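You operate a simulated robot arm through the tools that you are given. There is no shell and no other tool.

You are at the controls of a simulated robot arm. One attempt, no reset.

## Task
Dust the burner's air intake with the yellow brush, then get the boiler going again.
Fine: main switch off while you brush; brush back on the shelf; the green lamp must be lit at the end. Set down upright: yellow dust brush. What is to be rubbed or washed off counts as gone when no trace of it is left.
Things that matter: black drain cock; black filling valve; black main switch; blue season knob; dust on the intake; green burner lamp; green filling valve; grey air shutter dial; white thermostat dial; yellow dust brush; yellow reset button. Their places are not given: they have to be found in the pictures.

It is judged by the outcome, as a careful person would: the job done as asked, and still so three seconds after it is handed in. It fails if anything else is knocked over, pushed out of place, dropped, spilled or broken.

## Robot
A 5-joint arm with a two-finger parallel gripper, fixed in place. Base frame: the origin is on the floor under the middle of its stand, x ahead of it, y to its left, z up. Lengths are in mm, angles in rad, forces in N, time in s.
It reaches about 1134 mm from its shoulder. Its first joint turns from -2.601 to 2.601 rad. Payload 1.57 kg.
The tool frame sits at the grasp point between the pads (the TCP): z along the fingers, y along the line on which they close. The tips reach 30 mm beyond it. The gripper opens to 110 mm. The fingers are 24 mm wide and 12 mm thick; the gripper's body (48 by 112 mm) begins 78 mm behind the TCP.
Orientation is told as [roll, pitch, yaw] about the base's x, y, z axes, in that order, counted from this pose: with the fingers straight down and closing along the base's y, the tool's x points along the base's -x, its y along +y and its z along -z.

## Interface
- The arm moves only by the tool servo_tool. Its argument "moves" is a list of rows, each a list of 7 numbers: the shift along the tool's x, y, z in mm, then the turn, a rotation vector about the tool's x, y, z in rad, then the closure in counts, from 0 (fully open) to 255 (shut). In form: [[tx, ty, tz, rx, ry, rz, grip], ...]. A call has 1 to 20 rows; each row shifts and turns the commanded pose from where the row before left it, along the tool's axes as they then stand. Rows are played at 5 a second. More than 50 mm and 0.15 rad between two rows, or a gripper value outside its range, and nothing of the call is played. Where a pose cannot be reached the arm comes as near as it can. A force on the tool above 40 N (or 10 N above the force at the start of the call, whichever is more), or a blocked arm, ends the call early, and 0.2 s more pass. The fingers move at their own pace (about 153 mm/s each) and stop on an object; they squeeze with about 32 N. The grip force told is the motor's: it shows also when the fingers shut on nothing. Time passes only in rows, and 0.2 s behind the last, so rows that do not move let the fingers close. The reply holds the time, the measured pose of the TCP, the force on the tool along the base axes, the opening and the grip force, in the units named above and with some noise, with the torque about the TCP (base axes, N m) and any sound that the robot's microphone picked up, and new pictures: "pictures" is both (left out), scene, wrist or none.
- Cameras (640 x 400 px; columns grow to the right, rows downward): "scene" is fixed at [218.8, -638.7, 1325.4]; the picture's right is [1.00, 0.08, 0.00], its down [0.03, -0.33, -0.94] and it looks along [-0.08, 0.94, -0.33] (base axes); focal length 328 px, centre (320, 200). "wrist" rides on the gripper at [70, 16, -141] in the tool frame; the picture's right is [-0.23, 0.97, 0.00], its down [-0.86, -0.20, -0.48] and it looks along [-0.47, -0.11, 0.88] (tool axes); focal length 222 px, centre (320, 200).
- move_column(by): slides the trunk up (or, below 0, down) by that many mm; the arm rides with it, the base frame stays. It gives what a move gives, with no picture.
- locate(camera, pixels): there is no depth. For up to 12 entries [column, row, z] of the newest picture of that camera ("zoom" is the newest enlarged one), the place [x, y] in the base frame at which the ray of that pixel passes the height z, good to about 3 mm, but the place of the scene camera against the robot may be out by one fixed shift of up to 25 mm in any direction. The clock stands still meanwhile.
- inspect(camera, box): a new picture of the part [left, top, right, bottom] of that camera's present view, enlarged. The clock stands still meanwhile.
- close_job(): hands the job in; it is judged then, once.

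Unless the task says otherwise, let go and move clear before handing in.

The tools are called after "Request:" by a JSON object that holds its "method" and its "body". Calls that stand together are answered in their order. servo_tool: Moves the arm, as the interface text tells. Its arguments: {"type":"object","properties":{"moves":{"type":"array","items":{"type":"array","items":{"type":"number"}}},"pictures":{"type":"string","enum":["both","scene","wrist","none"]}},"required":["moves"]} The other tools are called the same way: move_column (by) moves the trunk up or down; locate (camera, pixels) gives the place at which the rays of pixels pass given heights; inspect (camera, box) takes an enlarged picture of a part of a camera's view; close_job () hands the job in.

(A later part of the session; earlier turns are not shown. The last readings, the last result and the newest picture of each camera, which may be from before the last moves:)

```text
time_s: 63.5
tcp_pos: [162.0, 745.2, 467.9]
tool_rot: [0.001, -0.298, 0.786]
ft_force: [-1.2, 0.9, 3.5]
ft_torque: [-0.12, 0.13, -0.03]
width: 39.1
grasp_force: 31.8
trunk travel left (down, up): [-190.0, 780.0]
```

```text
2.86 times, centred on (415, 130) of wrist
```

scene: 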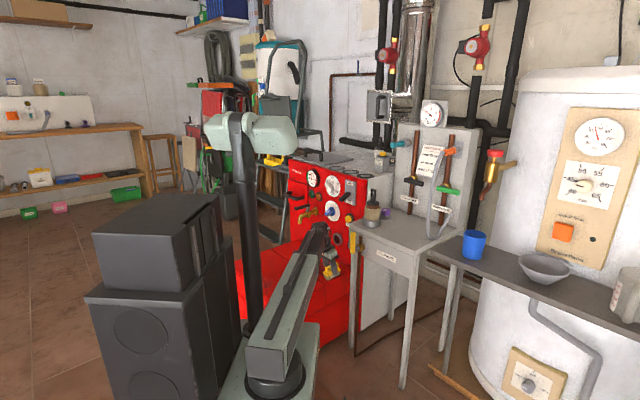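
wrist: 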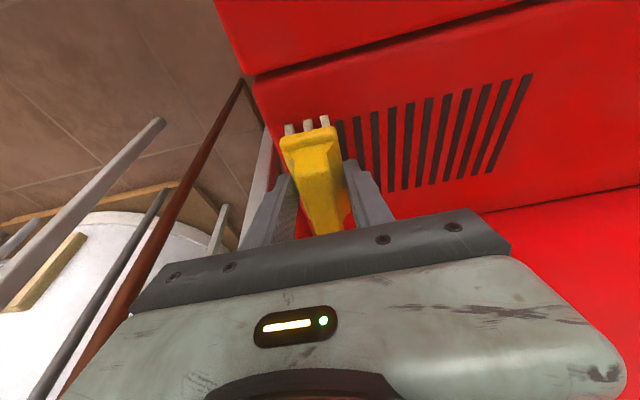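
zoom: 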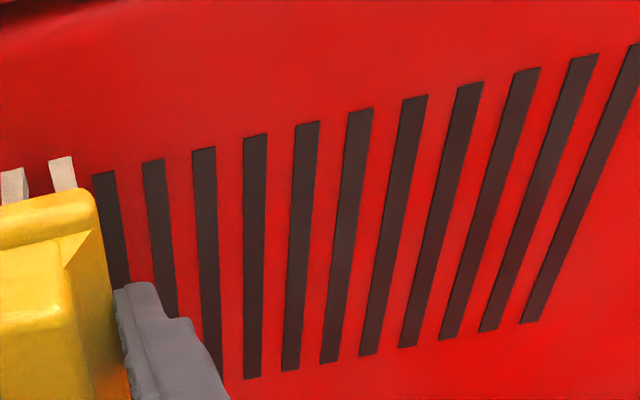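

All bars look clean. I'll lift off, back away from the panel a little, and look at the whole grille before returning the brush.

Request:
{"method": "move_column", "body": {"by": 25}}

Request:
{"method": "servo_tool", "body": {"moves": [[14.3, 0, -4.4, 0, 0, 0, 255], [14.3, 0, -4.4, 0, 0, 0, 255]], "pictures": "none"}}

Request:
{"method": "move_column", "body": {"by": 230}}

Request:
{"method": "servo_tool", "body": {"moves": [[0, 0, 0, 0, 0, 0, 255]], "pictures": "both"}}

Request:
{"method": "inspect", "body": {"camera": "wrist", "box": [310, 20, 470, 140]}}

Request:
{"method": "inspect", "body": {"camera": "scene", "box": [290, 240, 350, 290]}}

Request:
{"method": "inspect", "body": {"camera": "wrist", "box": [240, 90, 400, 250]}}

```text
time_s: 64.2
tcp_pos: [162.0, 744.5, 492.5]
tool_rot: [-0.001, -0.298, 0.786]
ft_force: [0.2, 0.4, -1.0]
ft_torque: [0.0, 0.01, 0.02]
width: 39.1
grasp_force: 31.8
trunk travel left (down, up): [-215.0, 755.0]
```

```text
time_s: 64.8
tcp_pos: [141.1, 725.5, 491.7]
tool_rot: [0.0, -0.299, 0.784]
ft_force: [-0.4, 0.0, -1.0]
ft_torque: [0.01, 0.02, -0.04]
width: 39.1
grasp_force: 32.0
trunk travel left (down, up): [-215.0, 755.0]
```

```text
time_s: 67.2
tcp_pos: [139.7, 726.0, 723.0]
tool_rot: [0.0, -0.299, 0.785]
ft_force: [0.3, 0.4, -0.4]
ft_torque: [-0.02, -0.01, 0.02]
width: 39.0
grasp_force: 31.9
trunk travel left (down, up): [-445.0, 525.0]
```

```text
time_s: 67.6
tcp_pos: [141.4, 725.8, 722.7]
tool_rot: [0.002, -0.298, 0.785]
ft_force: [0.2, -0.3, -1.3]
ft_torque: [0.0, 0.04, 0.0]
width: 39.3
grasp_force: 32.3
trunk travel left (down, up): [-445.0, 525.0]
```

scene: 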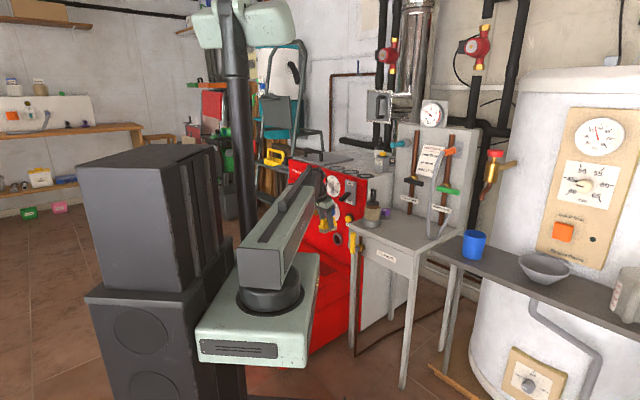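
wrist: 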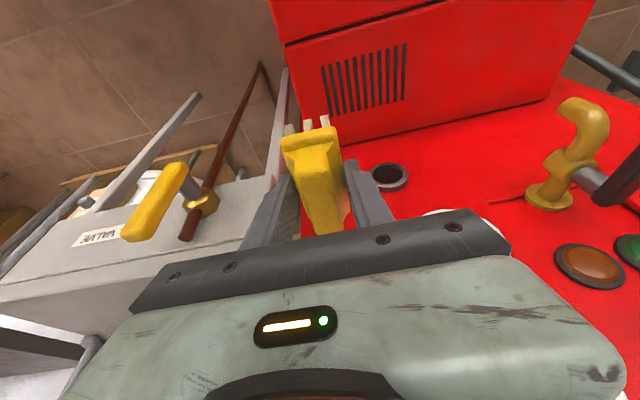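

```text
3.33 times, centred on (390, 80) of wrist
```

zoom: 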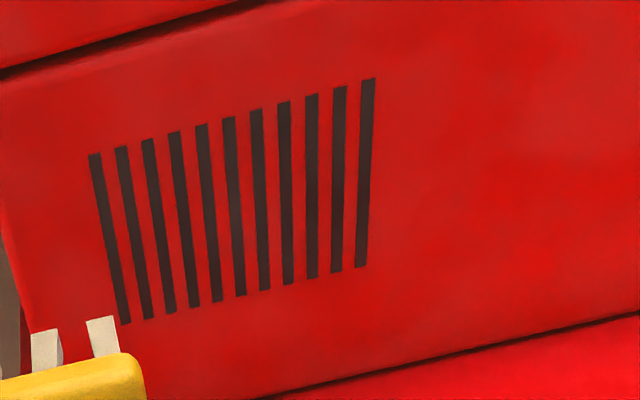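

```text
8.00 times, centred on (320, 265) of scene
```

zoom: 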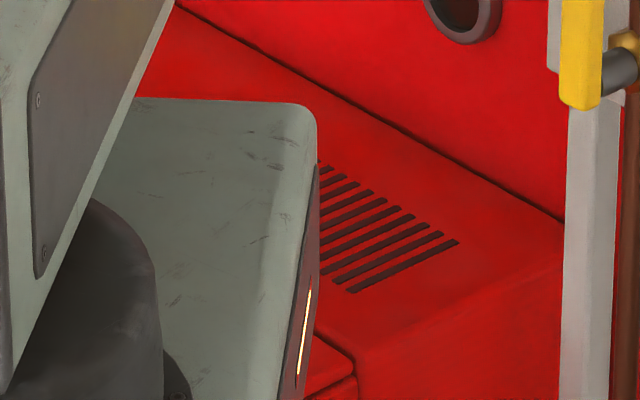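

```text
2.50 times, centred on (320, 170) of wrist
```

zoom: 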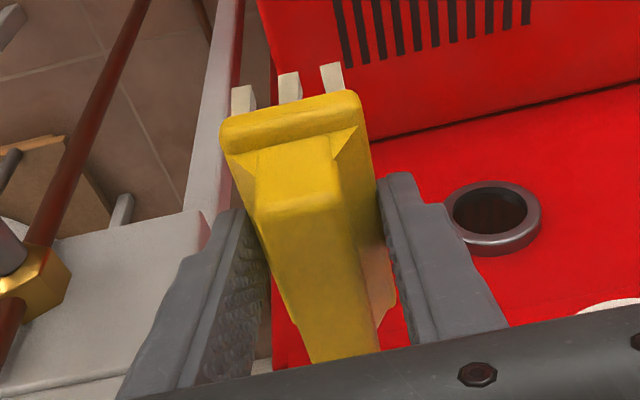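

The grille is spotless and the brush hasn't shifted in the grip. I'll go up above jar height and carry the brush back over the shelf.

Request:
{"method": "move_column", "body": {"by": 237}}

Request:
{"method": "servo_tool", "body": {"moves": [[-6.9, -40.75, 2.14, 0, 0, 0, 255], [-6.9, -40.75, 2.14, 0, 0, 0, 255], [-6.9, -40.75, 2.14, 0, 0, 0, 255], [-6.9, -40.75, 2.14, 0, 0, 0, 255], [-6.9, -40.75, 2.14, 0, 0, 0, 255], [-6.9, -40.75, 2.14, 0, 0, 0, 255], [-6.9, -40.75, 2.14, 0, 0, 0, 255], [-6.9, -40.75, 2.14, 0, 0, 0, 255], [0, 0, 0, 0.0124, 0, 0.0401, 255], [0, 0, 0, 0, 0, 0, 255]], "pictures": "both"}}

```text
time_s: 70.1
tcp_pos: [140.3, 725.6, 959.8]
tool_rot: [0.0, -0.299, 0.785]
ft_force: [0.2, -0.1, -0.4]
ft_torque: [-0.02, 0.01, -0.01]
width: 39.0
grasp_force: 32.0
trunk travel left (down, up): [-682.0, 288.0]
```

```text
time_s: 72.3
tcp_pos: [411.6, 535.3, 958.8]
tool_rot: [-0.001, -0.298, 0.744]
ft_force: [0.1, 0.3, -0.9]
ft_torque: [-0.02, 0.01, 0.0]
width: 39.3
grasp_force: 31.7
trunk travel left (down, up): [-682.0, 288.0]
```

scene: 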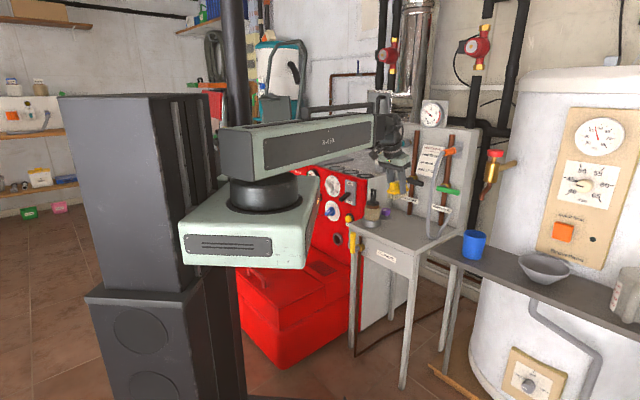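
wrist: 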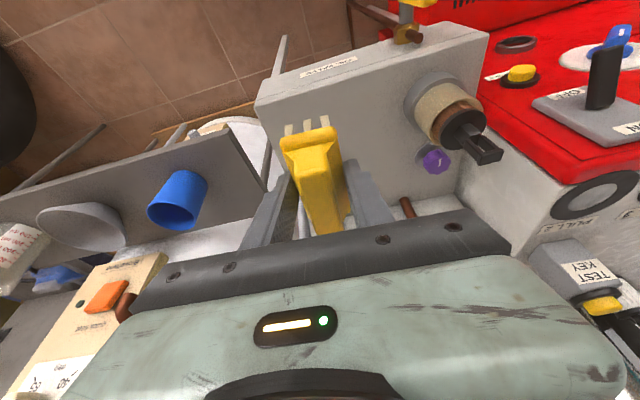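

I'm back in front of the shelf with the brush upright. I'll lower to the earlier carry height, move out over the shelf (15 mm short of the original place to stay further from the hose), and descend.

Request:
{"method": "move_column", "body": {"by": -41}}

Request:
{"method": "servo_tool", "body": {"moves": [[-21.0, 0.1, 6.5, 0, 0, 0, 255], [-21.0, 0.1, 6.5, 0, 0, 0, 255], [-21.0, 0.1, 6.5, 0, 0, 0, 255], [-21.0, 0.1, 6.5, 0, 0, 0, 255], [0, 0, 0, 0, 0, 0, 255]], "pictures": "none"}}

Request:
{"method": "move_column", "body": {"by": -135}}

Request:
{"method": "servo_tool", "body": {"moves": [[0, 0, 0, 0, 0, 0, 255]], "pictures": "both"}}

Request:
{"method": "inspect", "body": {"camera": "scene", "box": [385, 195, 435, 250]}}

```text
time_s: 73.1
tcp_pos: [411.6, 535.7, 918.2]
tool_rot: [-0.001, -0.298, 0.744]
ft_force: [0.5, -0.3, -0.5]
ft_torque: [0.0, 0.03, -0.02]
width: 39.1
grasp_force: 31.8
trunk travel left (down, up): [-641.0, 329.0]
```

```text
time_s: 74.3
tcp_pos: [477.1, 593.4, 916.9]
tool_rot: [0.001, -0.297, 0.743]
ft_force: [0.7, 0.6, -0.9]
ft_torque: [0.0, 0.03, -0.04]
width: 39.0
grasp_force: 31.8
trunk travel left (down, up): [-641.0, 329.0]
```

```text
time_s: 75.9
tcp_pos: [479.3, 593.6, 783.3]
tool_rot: [-0.002, -0.296, 0.743]
ft_force: [0.2, -0.1, 0.2]
ft_torque: [0.0, -0.04, 0.01]
width: 39.1
grasp_force: 32.2
trunk travel left (down, up): [-506.0, 464.0]
```

```text
time_s: 76.3
tcp_pos: [476.8, 593.5, 784.0]
tool_rot: [0.001, -0.297, 0.743]
ft_force: [-0.6, 0.1, -1.1]
ft_torque: [-0.01, -0.05, 0.01]
width: 39.1
grasp_force: 31.8
trunk travel left (down, up): [-506.0, 464.0]
```

scene: 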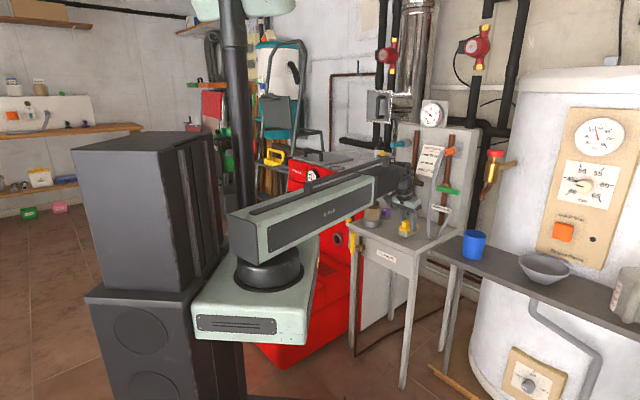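
wrist: 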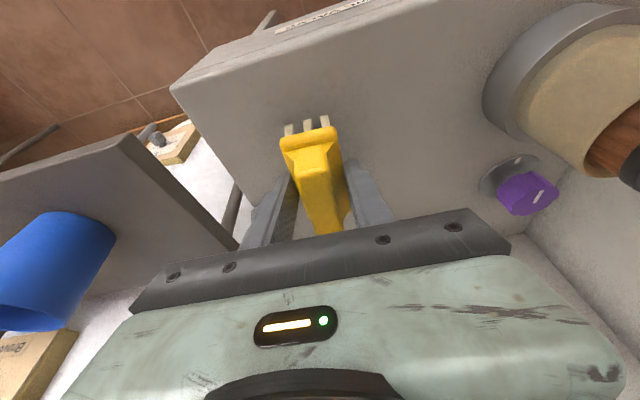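

```text
7.27 times, centred on (410, 222) of scene
```

zoom: 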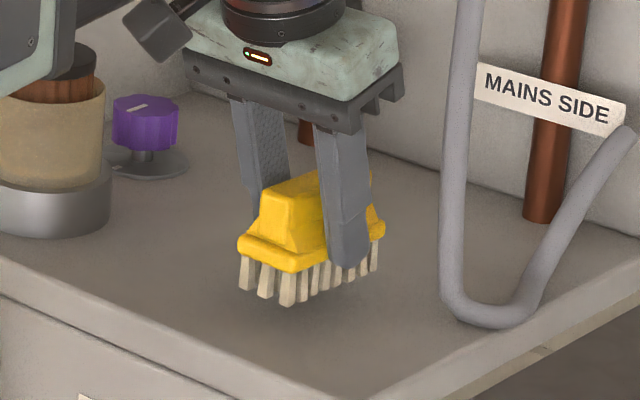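

The brush hovers ~15 mm over the shelf, well on it. Lowering gently until contact.

Request:
{"method": "move_column", "body": {"by": -13}}

Request:
{"method": "move_column", "body": {"by": -2}}

Request:
{"method": "move_column", "body": {"by": -1}}

```text
time_s: 77.0
tcp_pos: [477.7, 592.8, 769.8]
tool_rot: [0.0, -0.297, 0.743]
ft_force: [0.5, 0.1, 0.0]
ft_torque: [0.02, 0.01, -0.02]
width: 39.2
grasp_force: 32.5
trunk travel left (down, up): [-493.0, 477.0]
```

```text
time_s: 77.5
tcp_pos: [478.8, 594.6, 768.3]
tool_rot: [0.0, -0.296, 0.744]
ft_force: [0.4, 0.0, -2.2]
ft_torque: [-0.02, -0.02, 0.01]
width: 39.2
grasp_force: 31.8
trunk travel left (down, up): [-491.0, 479.0]
```

```text
time_s: 78.0
tcp_pos: [477.8, 593.7, 768.4]
tool_rot: [0.0, -0.299, 0.744]
ft_force: [0.1, 1.0, 5.3]
ft_torque: [0.02, -0.11, 0.04]
width: 39.0
grasp_force: 32.0
trunk travel left (down, up): [-490.0, 480.0]
```

Contact at 5 N, so the brush stands on the shelf. I'll open the fingers to 60 mm gradually.

Request:
{"method": "servo_tool", "body": {"moves": [[0, 0, 0, 0, 0, 0, 160], [0, 0, 0, 0, 0, 0, 140], [0, 0, 0, 0, 0, 0, 116], [0, 0, 0, 0, 0, 0, 116]], "pictures": "both"}}

Request:
{"method": "inspect", "body": {"camera": "scene", "box": [385, 195, 435, 250]}}

Request:
{"method": "inspect", "body": {"camera": "wrist", "box": [240, 90, 400, 250]}}

```text
time_s: 79.0
tcp_pos: [477.3, 594.4, 767.3]
tool_rot: [0.0, -0.297, 0.744]
ft_force: [0.1, -0.5, 0.0]
ft_torque: [0.03, 0.02, 0.0]
width: 59.8
grasp_force: 0.1
trunk travel left (down, up): [-490.0, 480.0]
```

scene: 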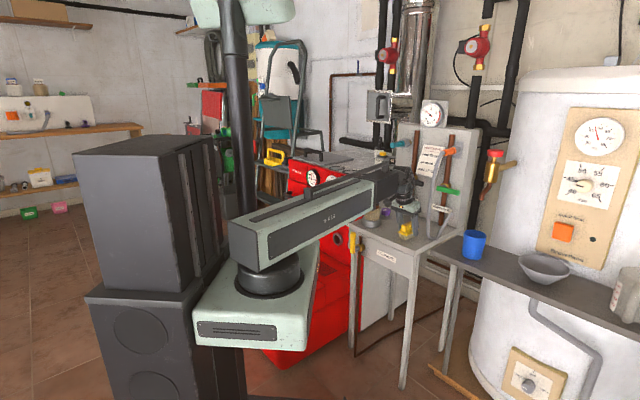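
wrist: 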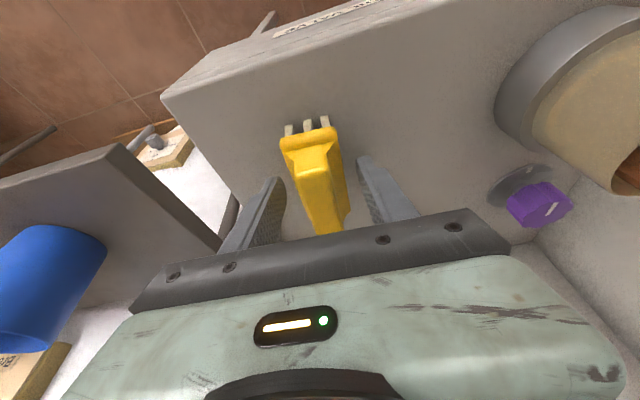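

```text
7.27 times, centred on (410, 222) of scene
```

zoom: 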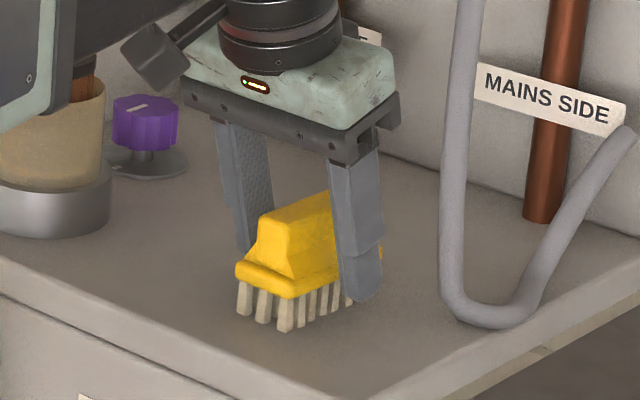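

```text
2.50 times, centred on (320, 170) of wrist
```

zoom: 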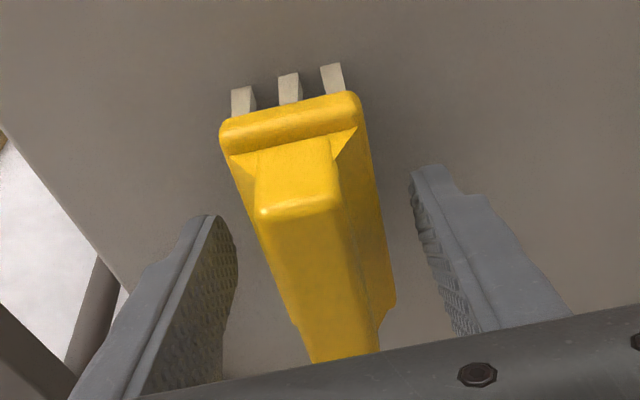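

The brush stands upright and free. I'll raise straight up, then retract and swing across to in front of the switch with the gripper closed.

Request:
{"method": "move_column", "body": {"by": 190}}

Request:
{"method": "servo_tool", "body": {"moves": [[21.0, 0, -6.5, 0, 0, 0, 116], [21.0, 0, -6.5, 0, 0, 0, 116], [21.0, 0, -6.5, 0, 0, 0, 116], [21.0, 0, -6.5, 0, 0, 0, 160], [0, 0, 0, -0.0124, 0, -0.0401, 255], [6.9, 40.75, -2.14, 0, 0, 0, 255], [6.9, 40.75, -2.14, 0, 0, 0, 255], [6.9, 40.75, -2.14, 0, 0, 0, 255], [6.9, 40.75, -2.14, 0, 0, 0, 255], [6.9, 40.75, -2.14, 0, 0, 0, 255], [6.9, 40.75, -2.14, 0, 0, 0, 255], [6.9, 40.75, -2.14, 0, 0, 0, 255], [6.9, 40.75, -2.14, 0, 0, 0, 255], [0, 0, 0, 0, 0, 0, 255]], "pictures": "both"}}

Request:
{"method": "inspect", "body": {"camera": "scene", "box": [350, 180, 450, 260]}}

```text
time_s: 81.1
tcp_pos: [477.8, 594.2, 957.0]
tool_rot: [0.001, -0.297, 0.743]
ft_force: [0.0, 0.4, 0.0]
ft_torque: [-0.03, -0.02, -0.01]
width: 60.1
grasp_force: 0.0
trunk travel left (down, up): [-680.0, 290.0]
```

```text
time_s: 84.1
tcp_pos: [140.3, 724.4, 957.1]
tool_rot: [-0.002, -0.297, 0.786]
ft_force: [-0.8, 0.0, -0.4]
ft_torque: [0.01, -0.02, 0.0]
width: 0.1
grasp_force: 21.3
trunk travel left (down, up): [-680.0, 290.0]
```

scene: 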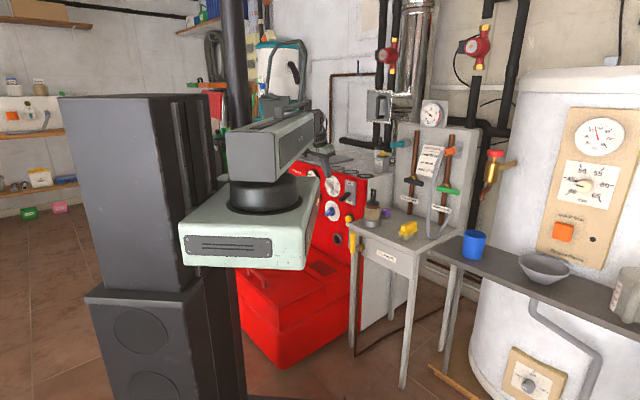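
wrist: 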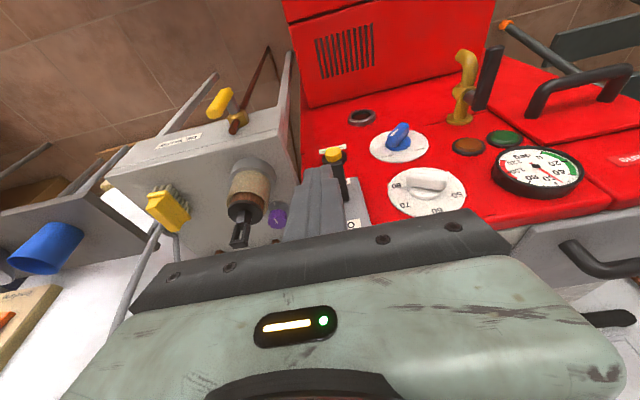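

```text
5.00 times, centred on (400, 220) of scene
```

zoom: 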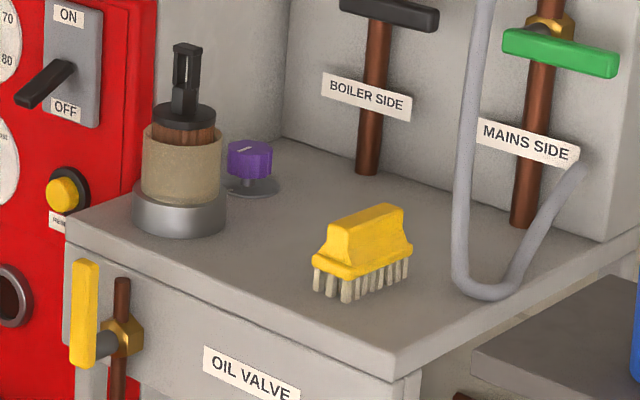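

The brush is upright on the shelf, and the lever still points to OFF. I'll lower in front of the panel, then pitch the closed fingers toward horizontal underneath the lever.

Request:
{"method": "move_column", "body": {"by": -422}}

Request:
{"method": "servo_tool", "body": {"moves": [[-21, 6, 6.5, 0, 0, 0, 255], [-21, 6, 6.5, 0, 0, 0, 255], [0, 0, 0, 0, -0.15, 0, 255], [0, 0, 0, 0, -0.15, 0, 255], [0, 0, 0, 0, -0.15, 0, 255], [0, 0, 0, 0, -0.15, 0, 255]], "pictures": "both"}}

```text
refused: -422 is not a number from -400 to 400
```

```text
time_s: 85.5
tcp_pos: [164.6, 764.2, 1036.3]
tool_rot: [-0.001, -0.895, 0.783]
ft_force: [-0.2, -0.4, 0.7]
ft_torque: [-0.02, 0.01, -0.01]
width: 0.0
grasp_force: 21.2
out of reach, approached as far as the arm can: row 3, 4, 5, 6
trunk travel left (down, up): [-680.0, 290.0]
```

scene: 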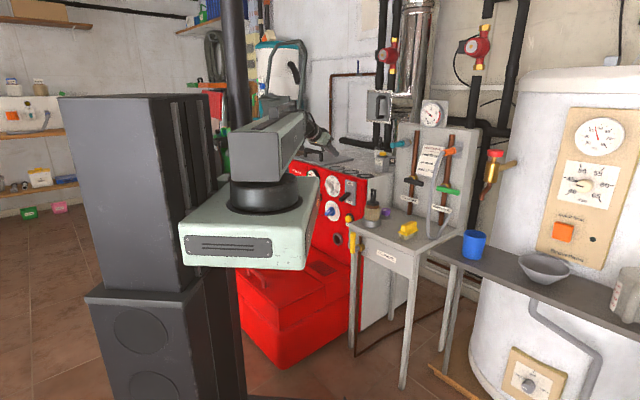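
wrist: 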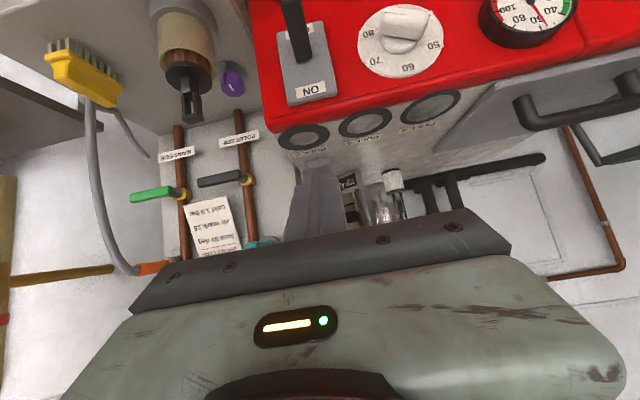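

The column move was refused (limit 400 per call), so the arm pitched at height, harmlessly. I'll retract a bit, lower in two column moves past the lever, and then pitch below it.

Request:
{"method": "servo_tool", "body": {"moves": [[12.5, 0, -15.6, 0, 0, 0, 255], [0, 0, 0, 0, 0, 0, 255]], "pictures": "none"}}

Request:
{"method": "move_column", "body": {"by": -200}}

Request:
{"method": "servo_tool", "body": {"moves": [[0, 0, 0, 0, 0, 0, 255]], "pictures": "wrist"}}

Request:
{"method": "inspect", "body": {"camera": "wrist", "box": [220, 60, 420, 200]}}

```text
time_s: 86.1
tcp_pos: [150.8, 748.2, 1036.2]
tool_rot: [-0.002, -0.896, 0.785]
ft_force: [0.3, 0.4, 1.1]
ft_torque: [-0.02, -0.01, 0.04]
width: 0.0
grasp_force: 21.5
trunk travel left (down, up): [-680.0, 290.0]
```

```text
time_s: 88.2
tcp_pos: [151.2, 748.1, 837.9]
tool_rot: [-0.003, -0.898, 0.785]
ft_force: [-0.1, -0.4, 0.2]
ft_torque: [0.0, -0.02, -0.02]
width: 0.1
grasp_force: 21.3
trunk travel left (down, up): [-480.0, 490.0]
```

```text
time_s: 88.6
tcp_pos: [151.1, 750.0, 836.9]
tool_rot: [-0.002, -0.898, 0.785]
ft_force: [0.6, -1.0, 0.9]
ft_torque: [-0.01, -0.02, -0.03]
width: 0.0
grasp_force: 21.5
trunk travel left (down, up): [-480.0, 490.0]
```

wrist: 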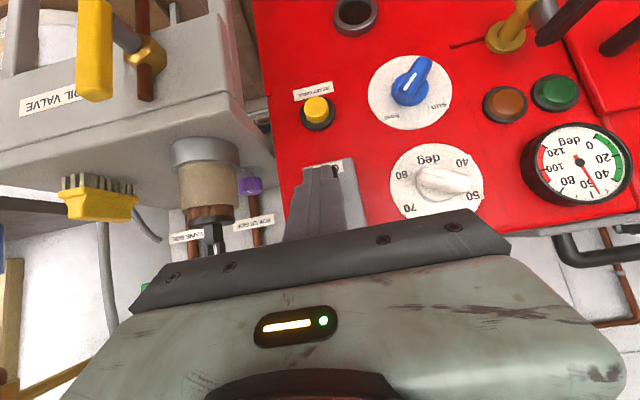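

```text
2.86 times, centred on (320, 130) of wrist
```

zoom: 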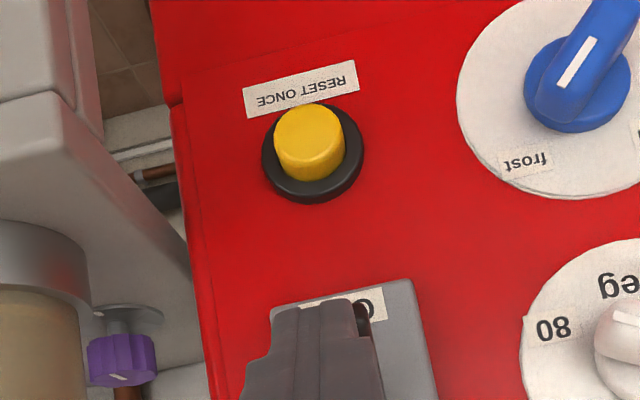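

The finger occludes the lever (dark edge visible at (335,170)), which sits about 5 mm to the picture's right; I'll shift 5 mm, lower below the lever, and then pitch to horizontal.

Request:
{"method": "move_column", "body": {"by": -223}}

Request:
{"method": "servo_tool", "body": {"moves": [[0, 5, 0, 0, 0, 0, 255], [-35.9, 0, 0, 0, -0.15, 0, 255], [-35.9, 0, 0, 0, -0.15, 0, 255], [0, 0, 0, 0, 0, 0, 255]], "pictures": "both"}}

```text
time_s: 91.0
tcp_pos: [150.5, 747.8, 613.3]
tool_rot: [-0.001, -0.899, 0.785]
ft_force: [0.6, 0.2, 0.1]
ft_torque: [0.01, 0.0, -0.02]
width: 0.0
grasp_force: 20.8
trunk travel left (down, up): [-257.0, 713.0]
```

```text
time_s: 92.0
tcp_pos: [176.7, 782.8, 675.0]
tool_rot: [-0.002, -1.195, 0.785]
ft_force: [0.8, 0.2, 1.4]
ft_torque: [0.0, 0.01, -0.02]
width: 0.0
grasp_force: 21.8
out of reach, approached as far as the arm can: row 3
trunk travel left (down, up): [-257.0, 713.0]
```

scene: 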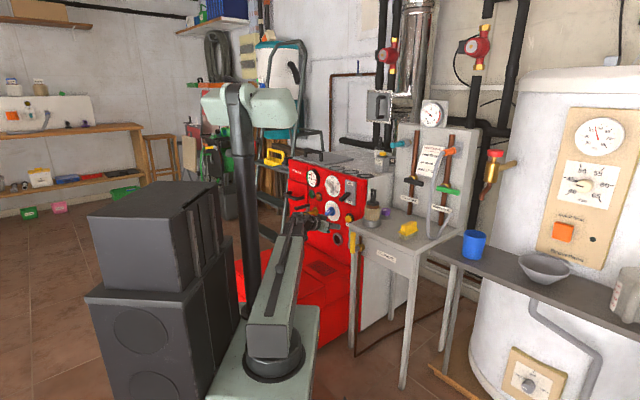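
wrist: 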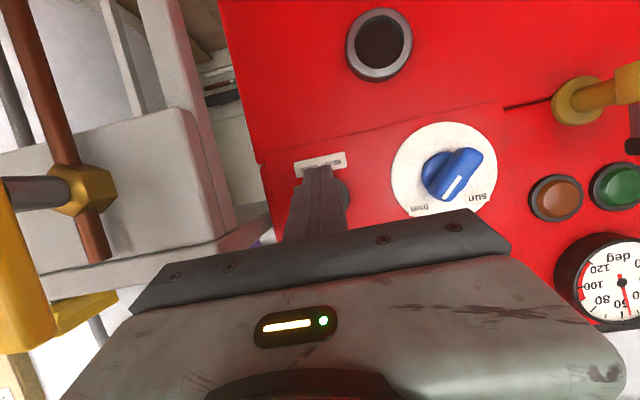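

Now at c≈678, pitched 1.2 rad, clear of the valve lever at left and the button behind. Continue pitching to horizontal.

Request:
{"method": "servo_tool", "body": {"moves": [[-35.9, 0, 0, 0, -0.15, 0, 255], [-35.9, 0, 0, 0, -0.15, 0, 255], [-18, 0, 0, 0, -0.075, 0, 255], [0, 0, 0, 0, 0, 0, 255]], "pictures": "both"}}

Request:
{"method": "inspect", "body": {"camera": "scene", "box": [310, 160, 390, 250]}}

Request:
{"method": "inspect", "body": {"camera": "wrist", "box": [230, 100, 430, 260]}}

```text
time_s: 93.0
tcp_pos: [192.0, 799.3, 761.1]
tool_rot: [-2.051, -1.571, 2.838]
ft_force: [0.4, 0.1, 0.0]
ft_torque: [-0.03, -0.05, -0.01]
width: 0.3
grasp_force: 21.4
out of reach, approached as far as the arm can: row 2
trunk travel left (down, up): [-257.0, 713.0]
```

scene: 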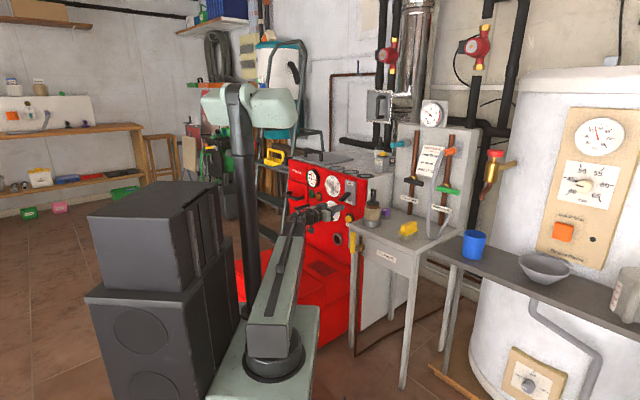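
wrist: 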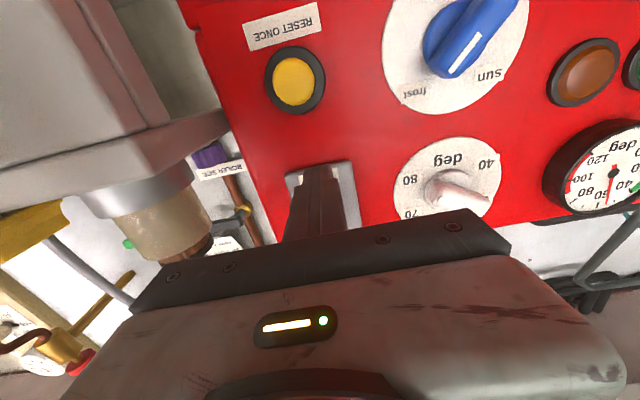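

```text
4.44 times, centred on (350, 205) of scene
```

zoom: 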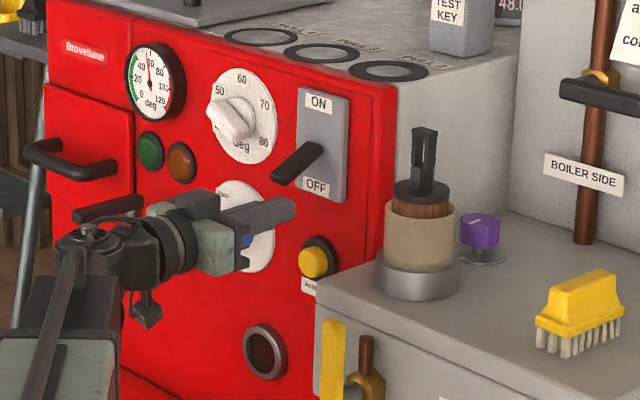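

```text
2.50 times, centred on (330, 180) of wrist
```

zoom: 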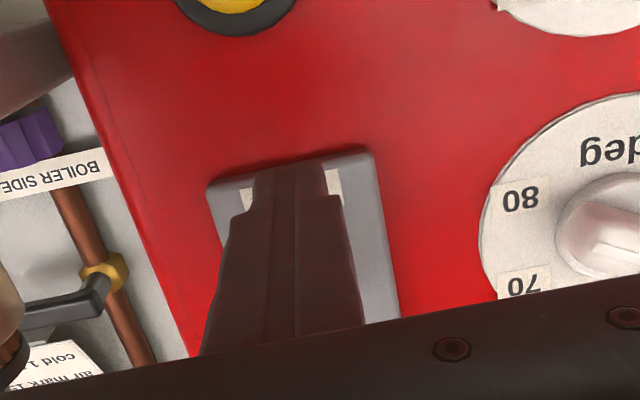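

The scene zoom shows the closed fingers horizontal and directly beneath the lever. I'll raise the trunk in steps to push the lever up to ON.

Request:
{"method": "move_column", "body": {"by": 20}}

Request:
{"method": "move_column", "body": {"by": 12}}

Request:
{"method": "move_column", "body": {"by": 10}}

Request:
{"method": "servo_tool", "body": {"moves": [[0, 0, 0, 0, 0, 0, 255]], "pictures": "both"}}

Request:
{"method": "inspect", "body": {"camera": "scene", "box": [310, 160, 390, 250]}}

```text
time_s: 93.7
tcp_pos: [191.5, 799.8, 781.4]
tool_rot: [-0.757, -1.57, 1.542]
ft_force: [-0.6, -0.3, -0.6]
ft_torque: [-0.03, -0.03, -0.04]
width: 0.0
grasp_force: 21.6
trunk travel left (down, up): [-277.0, 693.0]
```

```text
time_s: 94.3
tcp_pos: [191.4, 798.6, 793.1]
tool_rot: [-0.702, -1.569, 1.485]
ft_force: [-0.2, -0.6, 0.1]
ft_torque: [0.02, 0.03, -0.02]
width: 0.0
grasp_force: 21.7
trunk travel left (down, up): [-289.0, 681.0]
```

```text
time_s: 94.8
tcp_pos: [191.5, 800.1, 803.8]
tool_rot: [-0.633, -1.568, 1.419]
ft_force: [0.2, 0.7, -0.5]
ft_torque: [0.02, 0.01, -0.02]
width: 0.0
grasp_force: 21.6
trunk travel left (down, up): [-299.0, 671.0]
```

```text
time_s: 95.2
tcp_pos: [190.9, 800.3, 803.4]
tool_rot: [-0.575, -1.57, 1.361]
ft_force: [-0.2, 0.1, 0.1]
ft_torque: [0.04, 0.04, -0.03]
width: 0.0
grasp_force: 21.1
trunk travel left (down, up): [-299.0, 671.0]
```

scene: 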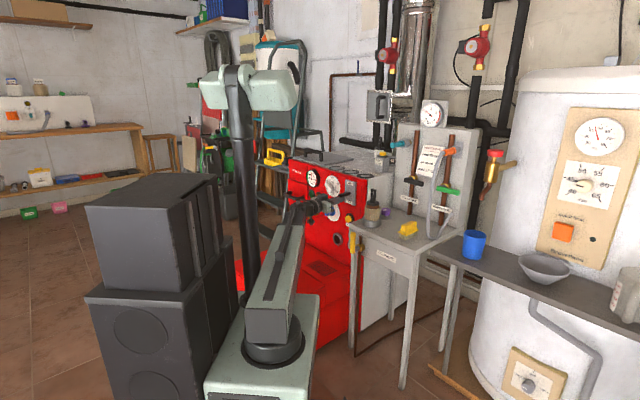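
wrist: 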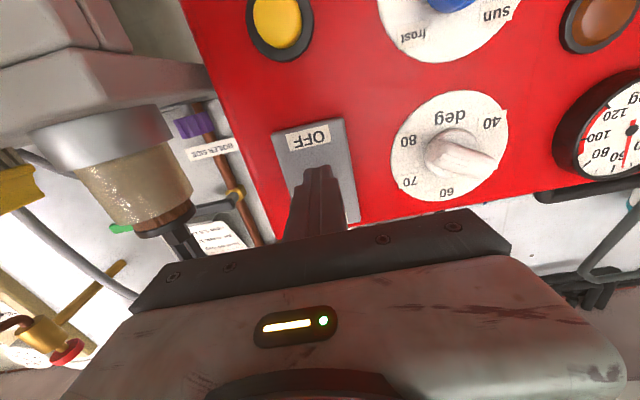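

```text
4.44 times, centred on (350, 205) of scene
```

zoom: 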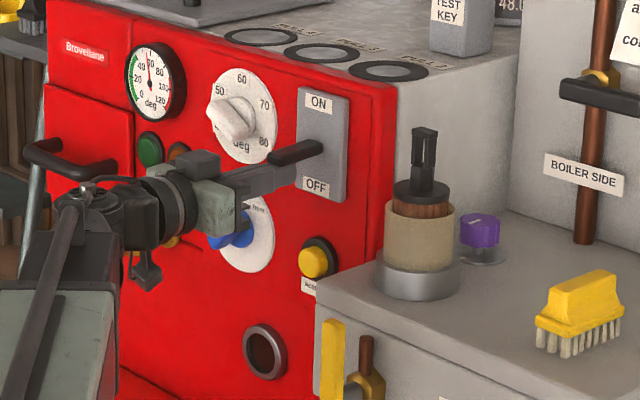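

The lever is moving with the fingers (now roughly mid-way). Continue raising.

Request:
{"method": "move_column", "body": {"by": 8}}

Request:
{"method": "move_column", "body": {"by": 8}}

Request:
{"method": "servo_tool", "body": {"moves": [[0, 0, 0, 0, 0, 0, 255]], "pictures": "both"}}

Request:
{"method": "inspect", "body": {"camera": "scene", "box": [310, 160, 390, 250]}}

```text
time_s: 95.8
tcp_pos: [191.1, 800.5, 811.8]
tool_rot: [-0.591, -1.57, 1.376]
ft_force: [0.7, 0.3, 0.1]
ft_torque: [-0.03, -0.01, -0.01]
width: 0.1
grasp_force: 21.4
trunk travel left (down, up): [-307.0, 663.0]
```

```text
time_s: 96.4
tcp_pos: [192.1, 800.5, 820.1]
tool_rot: [-0.577, -1.569, 1.36]
ft_force: [-0.2, 0.0, -0.1]
ft_torque: [0.01, 0.04, 0.0]
width: 0.0
grasp_force: 21.1
trunk travel left (down, up): [-315.0, 655.0]
```

```text
time_s: 96.8
tcp_pos: [190.9, 799.2, 819.2]
tool_rot: [-0.582, -1.568, 1.368]
ft_force: [-0.9, 0.6, -0.2]
ft_torque: [0.01, -0.03, 0.0]
width: 0.0
grasp_force: 21.0
trunk travel left (down, up): [-315.0, 655.0]
```

scene: 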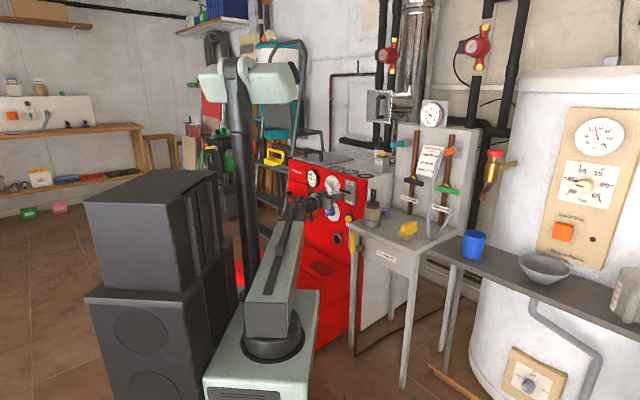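
wrist: 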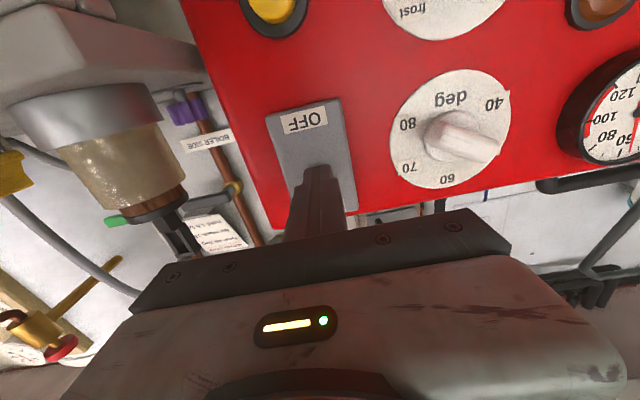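

```text
4.44 times, centred on (350, 205) of scene
```

zoom: 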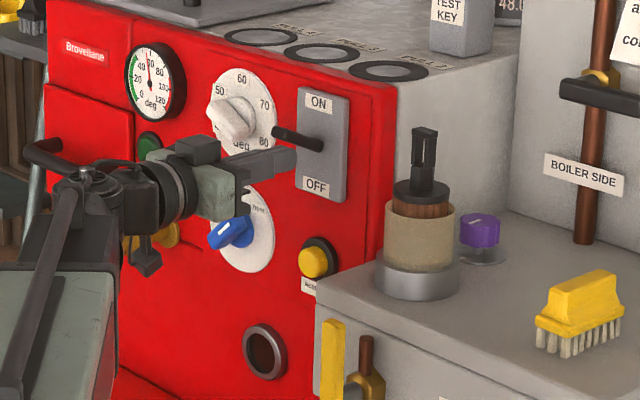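

The lever has snapped up to ON (tip now at scene zoom (278,133), same slope as at the start). I'll lower away from it and check the green lamp before touching the reset.

Request:
{"method": "move_column", "body": {"by": -60}}

Request:
{"method": "servo_tool", "body": {"moves": [[0, 0, 0, 0, 0, 0, 255]], "pictures": "both"}}

Request:
{"method": "inspect", "body": {"camera": "scene", "box": [290, 165, 370, 255]}}

Request:
{"method": "inspect", "body": {"camera": "wrist", "box": [240, 20, 640, 220]}}

```text
time_s: 97.8
tcp_pos: [191.9, 799.7, 759.9]
tool_rot: [-0.559, -1.569, 1.343]
ft_force: [-0.2, 0.9, -0.8]
ft_torque: [0.03, 0.02, 0.0]
width: 0.2
grasp_force: 21.3
trunk travel left (down, up): [-255.0, 715.0]
```

```text
time_s: 98.2
tcp_pos: [191.0, 799.4, 760.0]
tool_rot: [-0.566, -1.57, 1.35]
ft_force: [0.9, 0.3, -0.4]
ft_torque: [0.01, -0.01, 0.02]
width: 0.0
grasp_force: 21.3
trunk travel left (down, up): [-255.0, 715.0]
```

scene: 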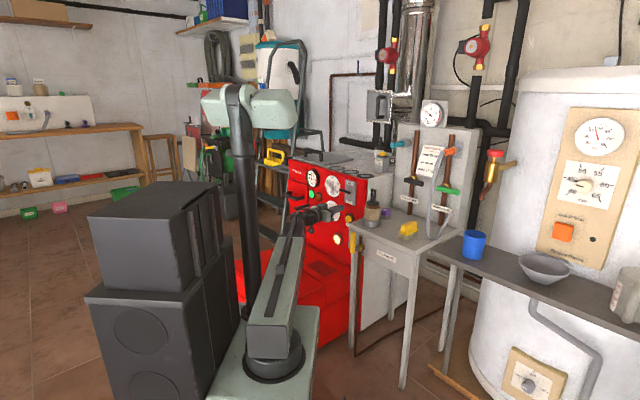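
wrist: 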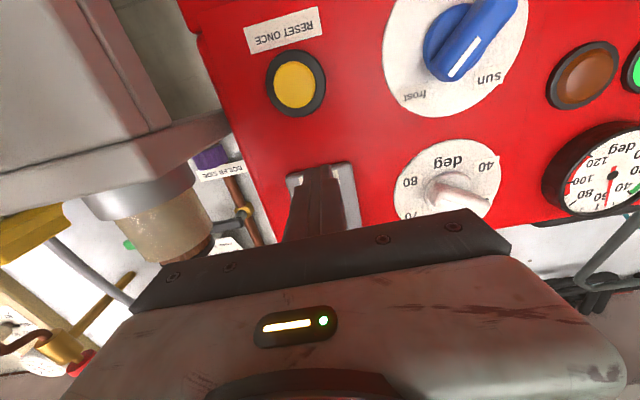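

```text
4.44 times, centred on (330, 210) of scene
```

zoom: 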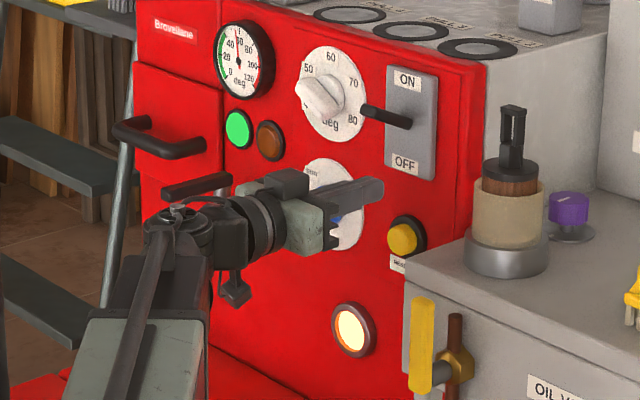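

```text
1.60 times, centred on (440, 120) of wrist
```

zoom: 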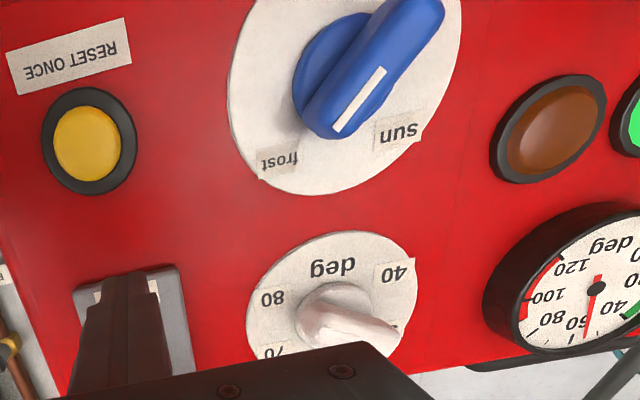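

The green lamp at (311,194) is lit again and the flame shows in the sight window at (344,239), so no reset press is needed. I'll withdraw by reversing the pitch and watch that it stays lit.

Request:
{"method": "servo_tool", "body": {"moves": [[18, 0, 0, 0, 0.075, 0, 255], [35.9, 0, 0, 0, 0.15, 0, 255], [35.9, 0, 0, 0, 0.15, 0, 255], [35.9, 0, 0, 0, 0.15, 0, 255], [35.9, 0, 0, 0, 0.15, 0, 255], [0, 0, 0, 0, 0, 0, 255]], "pictures": "both"}}

Request:
{"method": "inspect", "body": {"camera": "scene", "box": [290, 165, 370, 255]}}

```text
time_s: 99.6
tcp_pos: [161.8, 770.5, 609.9]
tool_rot: [-0.003, -0.89, 0.785]
ft_force: [0.8, -0.4, 0.6]
ft_torque: [-0.01, 0.02, 0.0]
width: 0.0
grasp_force: 21.4
out of reach, approached as far as the arm can: row 5
trunk travel left (down, up): [-255.0, 715.0]
```

scene: 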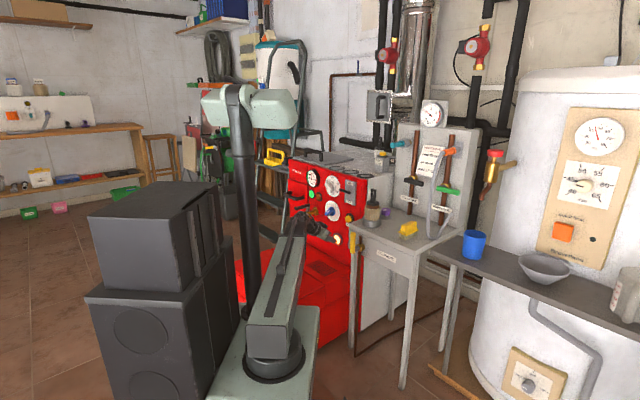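
wrist: 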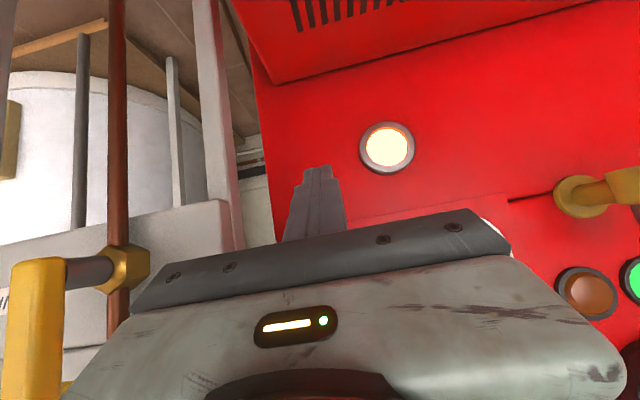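

```text
4.44 times, centred on (330, 210) of scene
```

zoom: 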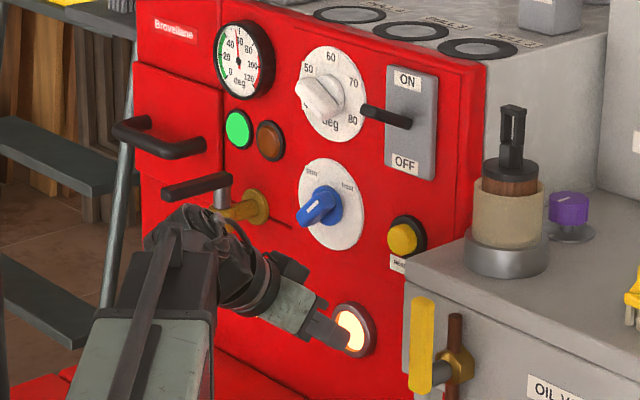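

Lamp and flame remain lit. I'll retract 20 mm more from the panel and raise the arm clear.

Request:
{"method": "servo_tool", "body": {"moves": [[12.5, 0, -15.6, 0, 0, 0, 255], [6, 0, -7.8, 0, 0, 0, 255], [0, 0, 0, 0, 0, 0, 255]], "pictures": "none"}}

Request:
{"method": "move_column", "body": {"by": 390}}

Request:
{"method": "servo_tool", "body": {"moves": [[0, 0, 0, 0, 0, 0, 255], [0, 0, 0, 0, 0, 0, 255], [0, 0, 0, 0, 0, 0, 255], [0, 0, 0, 0, 0, 0, 255], [0, 0, 0, 0, 0, 0, 255], [0, 0, 0, 0, 0, 0, 255], [0, 0, 0, 0, 0, 0, 255], [0, 0, 0, 0, 0, 0, 255], [0, 0, 0, 0, 0, 0, 255], [0, 0, 0, 0, 0, 0, 255], [0, 0, 0, 0, 0, 0, 255], [0, 0, 0, 0, 0, 0, 255]], "pictures": "both"}}

Request:
{"method": "inspect", "body": {"camera": "scene", "box": [290, 165, 370, 255]}}

Request:
{"method": "inspect", "body": {"camera": "scene", "box": [340, 170, 480, 270]}}

Request:
{"method": "inspect", "body": {"camera": "scene", "box": [290, 235, 350, 285]}}

```text
time_s: 100.4
tcp_pos: [141.3, 749.9, 610.6]
tool_rot: [-0.001, -0.895, 0.786]
ft_force: [0.9, -0.7, 0.4]
ft_torque: [-0.01, 0.01, 0.0]
width: 0.0
grasp_force: 21.3
trunk travel left (down, up): [-255.0, 715.0]
```

```text
time_s: 104.1
tcp_pos: [141.7, 750.0, 1000.1]
tool_rot: [-0.004, -0.895, 0.785]
ft_force: [-0.3, 0.8, 0.5]
ft_torque: [0.02, -0.01, 0.0]
width: 0.0
grasp_force: 21.1
trunk travel left (down, up): [-645.0, 325.0]
```

```text
time_s: 106.7
tcp_pos: [141.4, 750.0, 1001.0]
tool_rot: [-0.002, -0.896, 0.785]
ft_force: [0.5, 0.0, -0.1]
ft_torque: [-0.02, 0.02, 0.03]
width: 0.0
grasp_force: 21.3
trunk travel left (down, up): [-645.0, 325.0]
```

scene: 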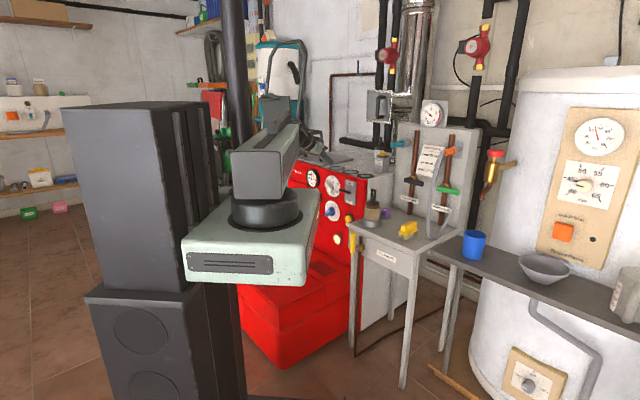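
wrist: 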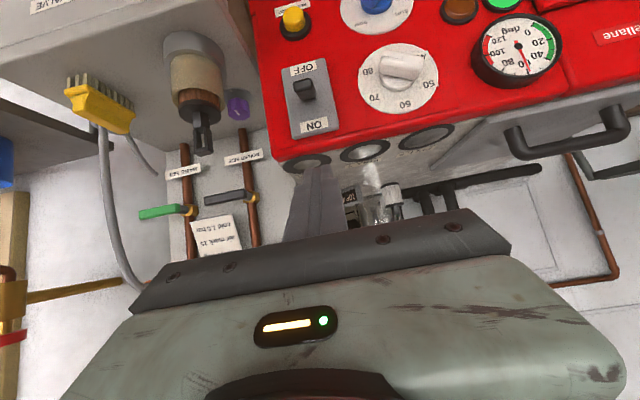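

```text
4.44 times, centred on (330, 210) of scene
```

zoom: 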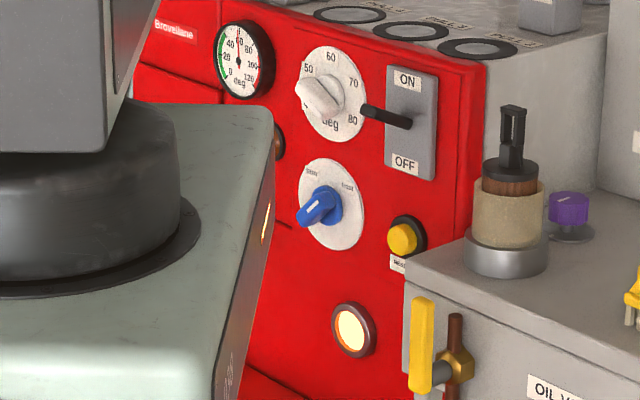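

```text
4.00 times, centred on (410, 220) of scene
```

zoom: 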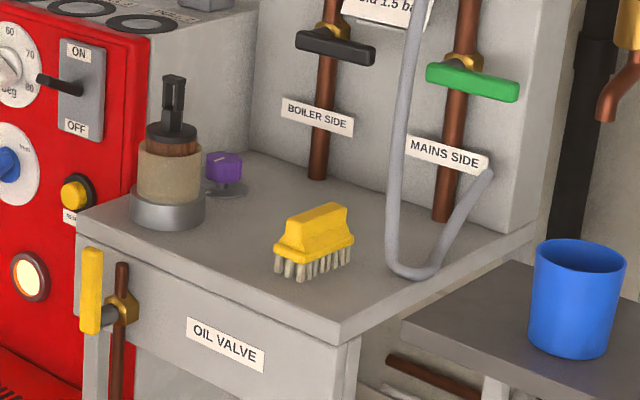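

```text
8.00 times, centred on (320, 260) of scene
```

zoom: 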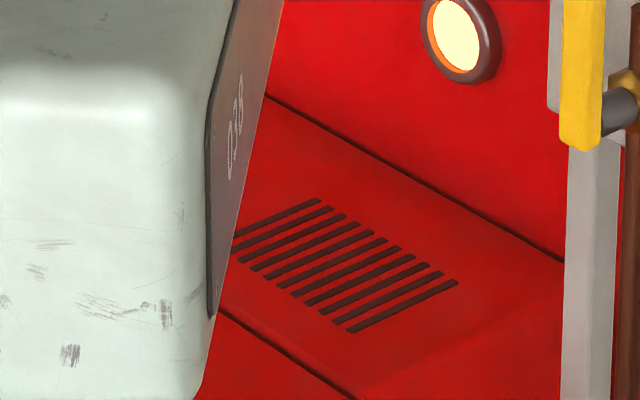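

Everything looks right: lever ON, flame in the window, brush upright on the shelf, grille clean. One last close look at the green lamp in the wrist view at (500,3).

Request:
{"method": "inspect", "body": {"camera": "wrist", "box": [250, 0, 570, 160]}}

```text
2.00 times, centred on (410, 80) of wrist
```

zoom: 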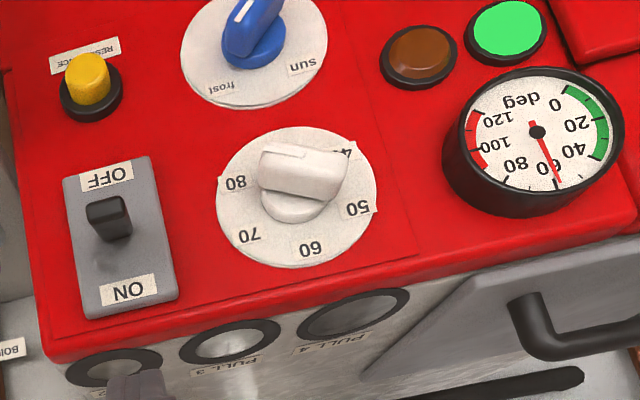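

The green lamp is bright. The thermometer needle seems near 60, so I'll check whether it's drifting, by looking closely at gauge, thermostat and top display before handing in.

Request:
{"method": "inspect", "body": {"camera": "wrist", "box": [440, 0, 580, 110]}}

Request:
{"method": "inspect", "body": {"camera": "wrist", "box": [345, 40, 445, 130]}}

Request:
{"method": "inspect", "body": {"camera": "wrist", "box": [320, 170, 400, 230]}}

Request:
{"method": "inspect", "body": {"camera": "scene", "box": [300, 165, 345, 200]}}

```text
3.64 times, centred on (510, 55) of wrist
```

zoom: 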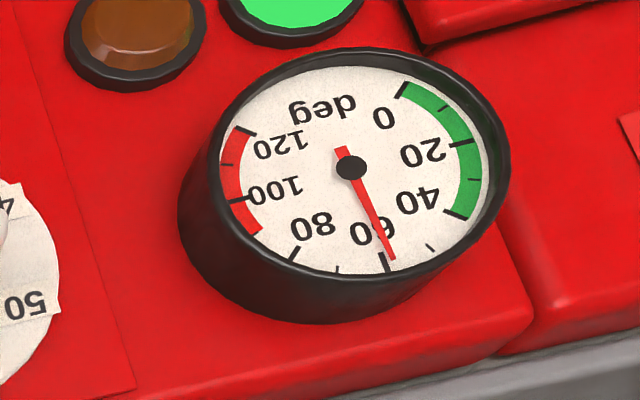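

```text
4.44 times, centred on (395, 85) of wrist
```

zoom: 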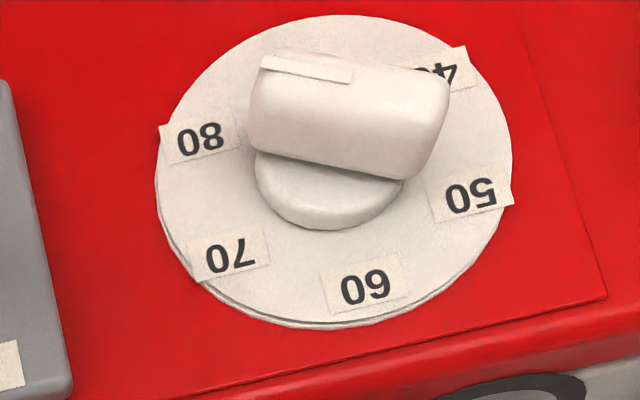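

```text
6.67 times, centred on (360, 200) of wrist
```

zoom: 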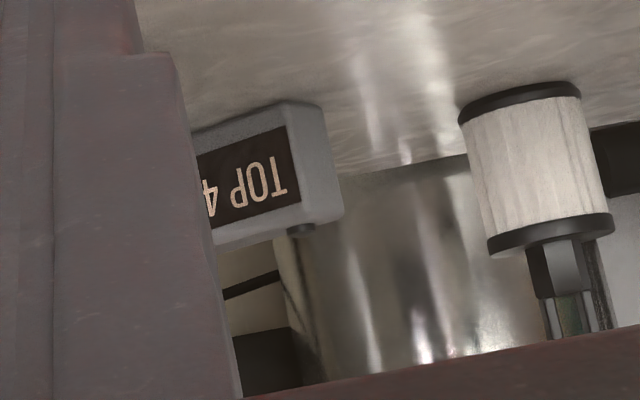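

```text
11.43 times, centred on (322, 182) of scene
```

zoom: 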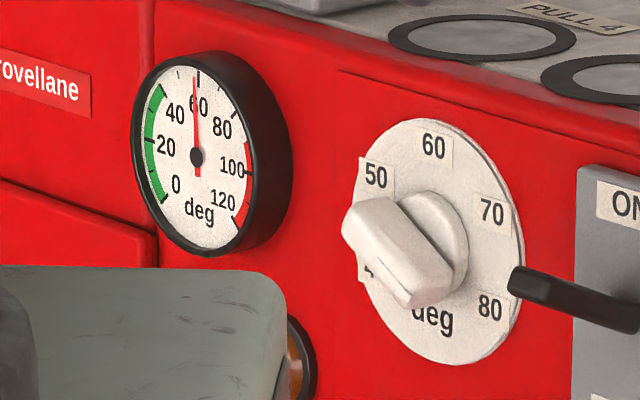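

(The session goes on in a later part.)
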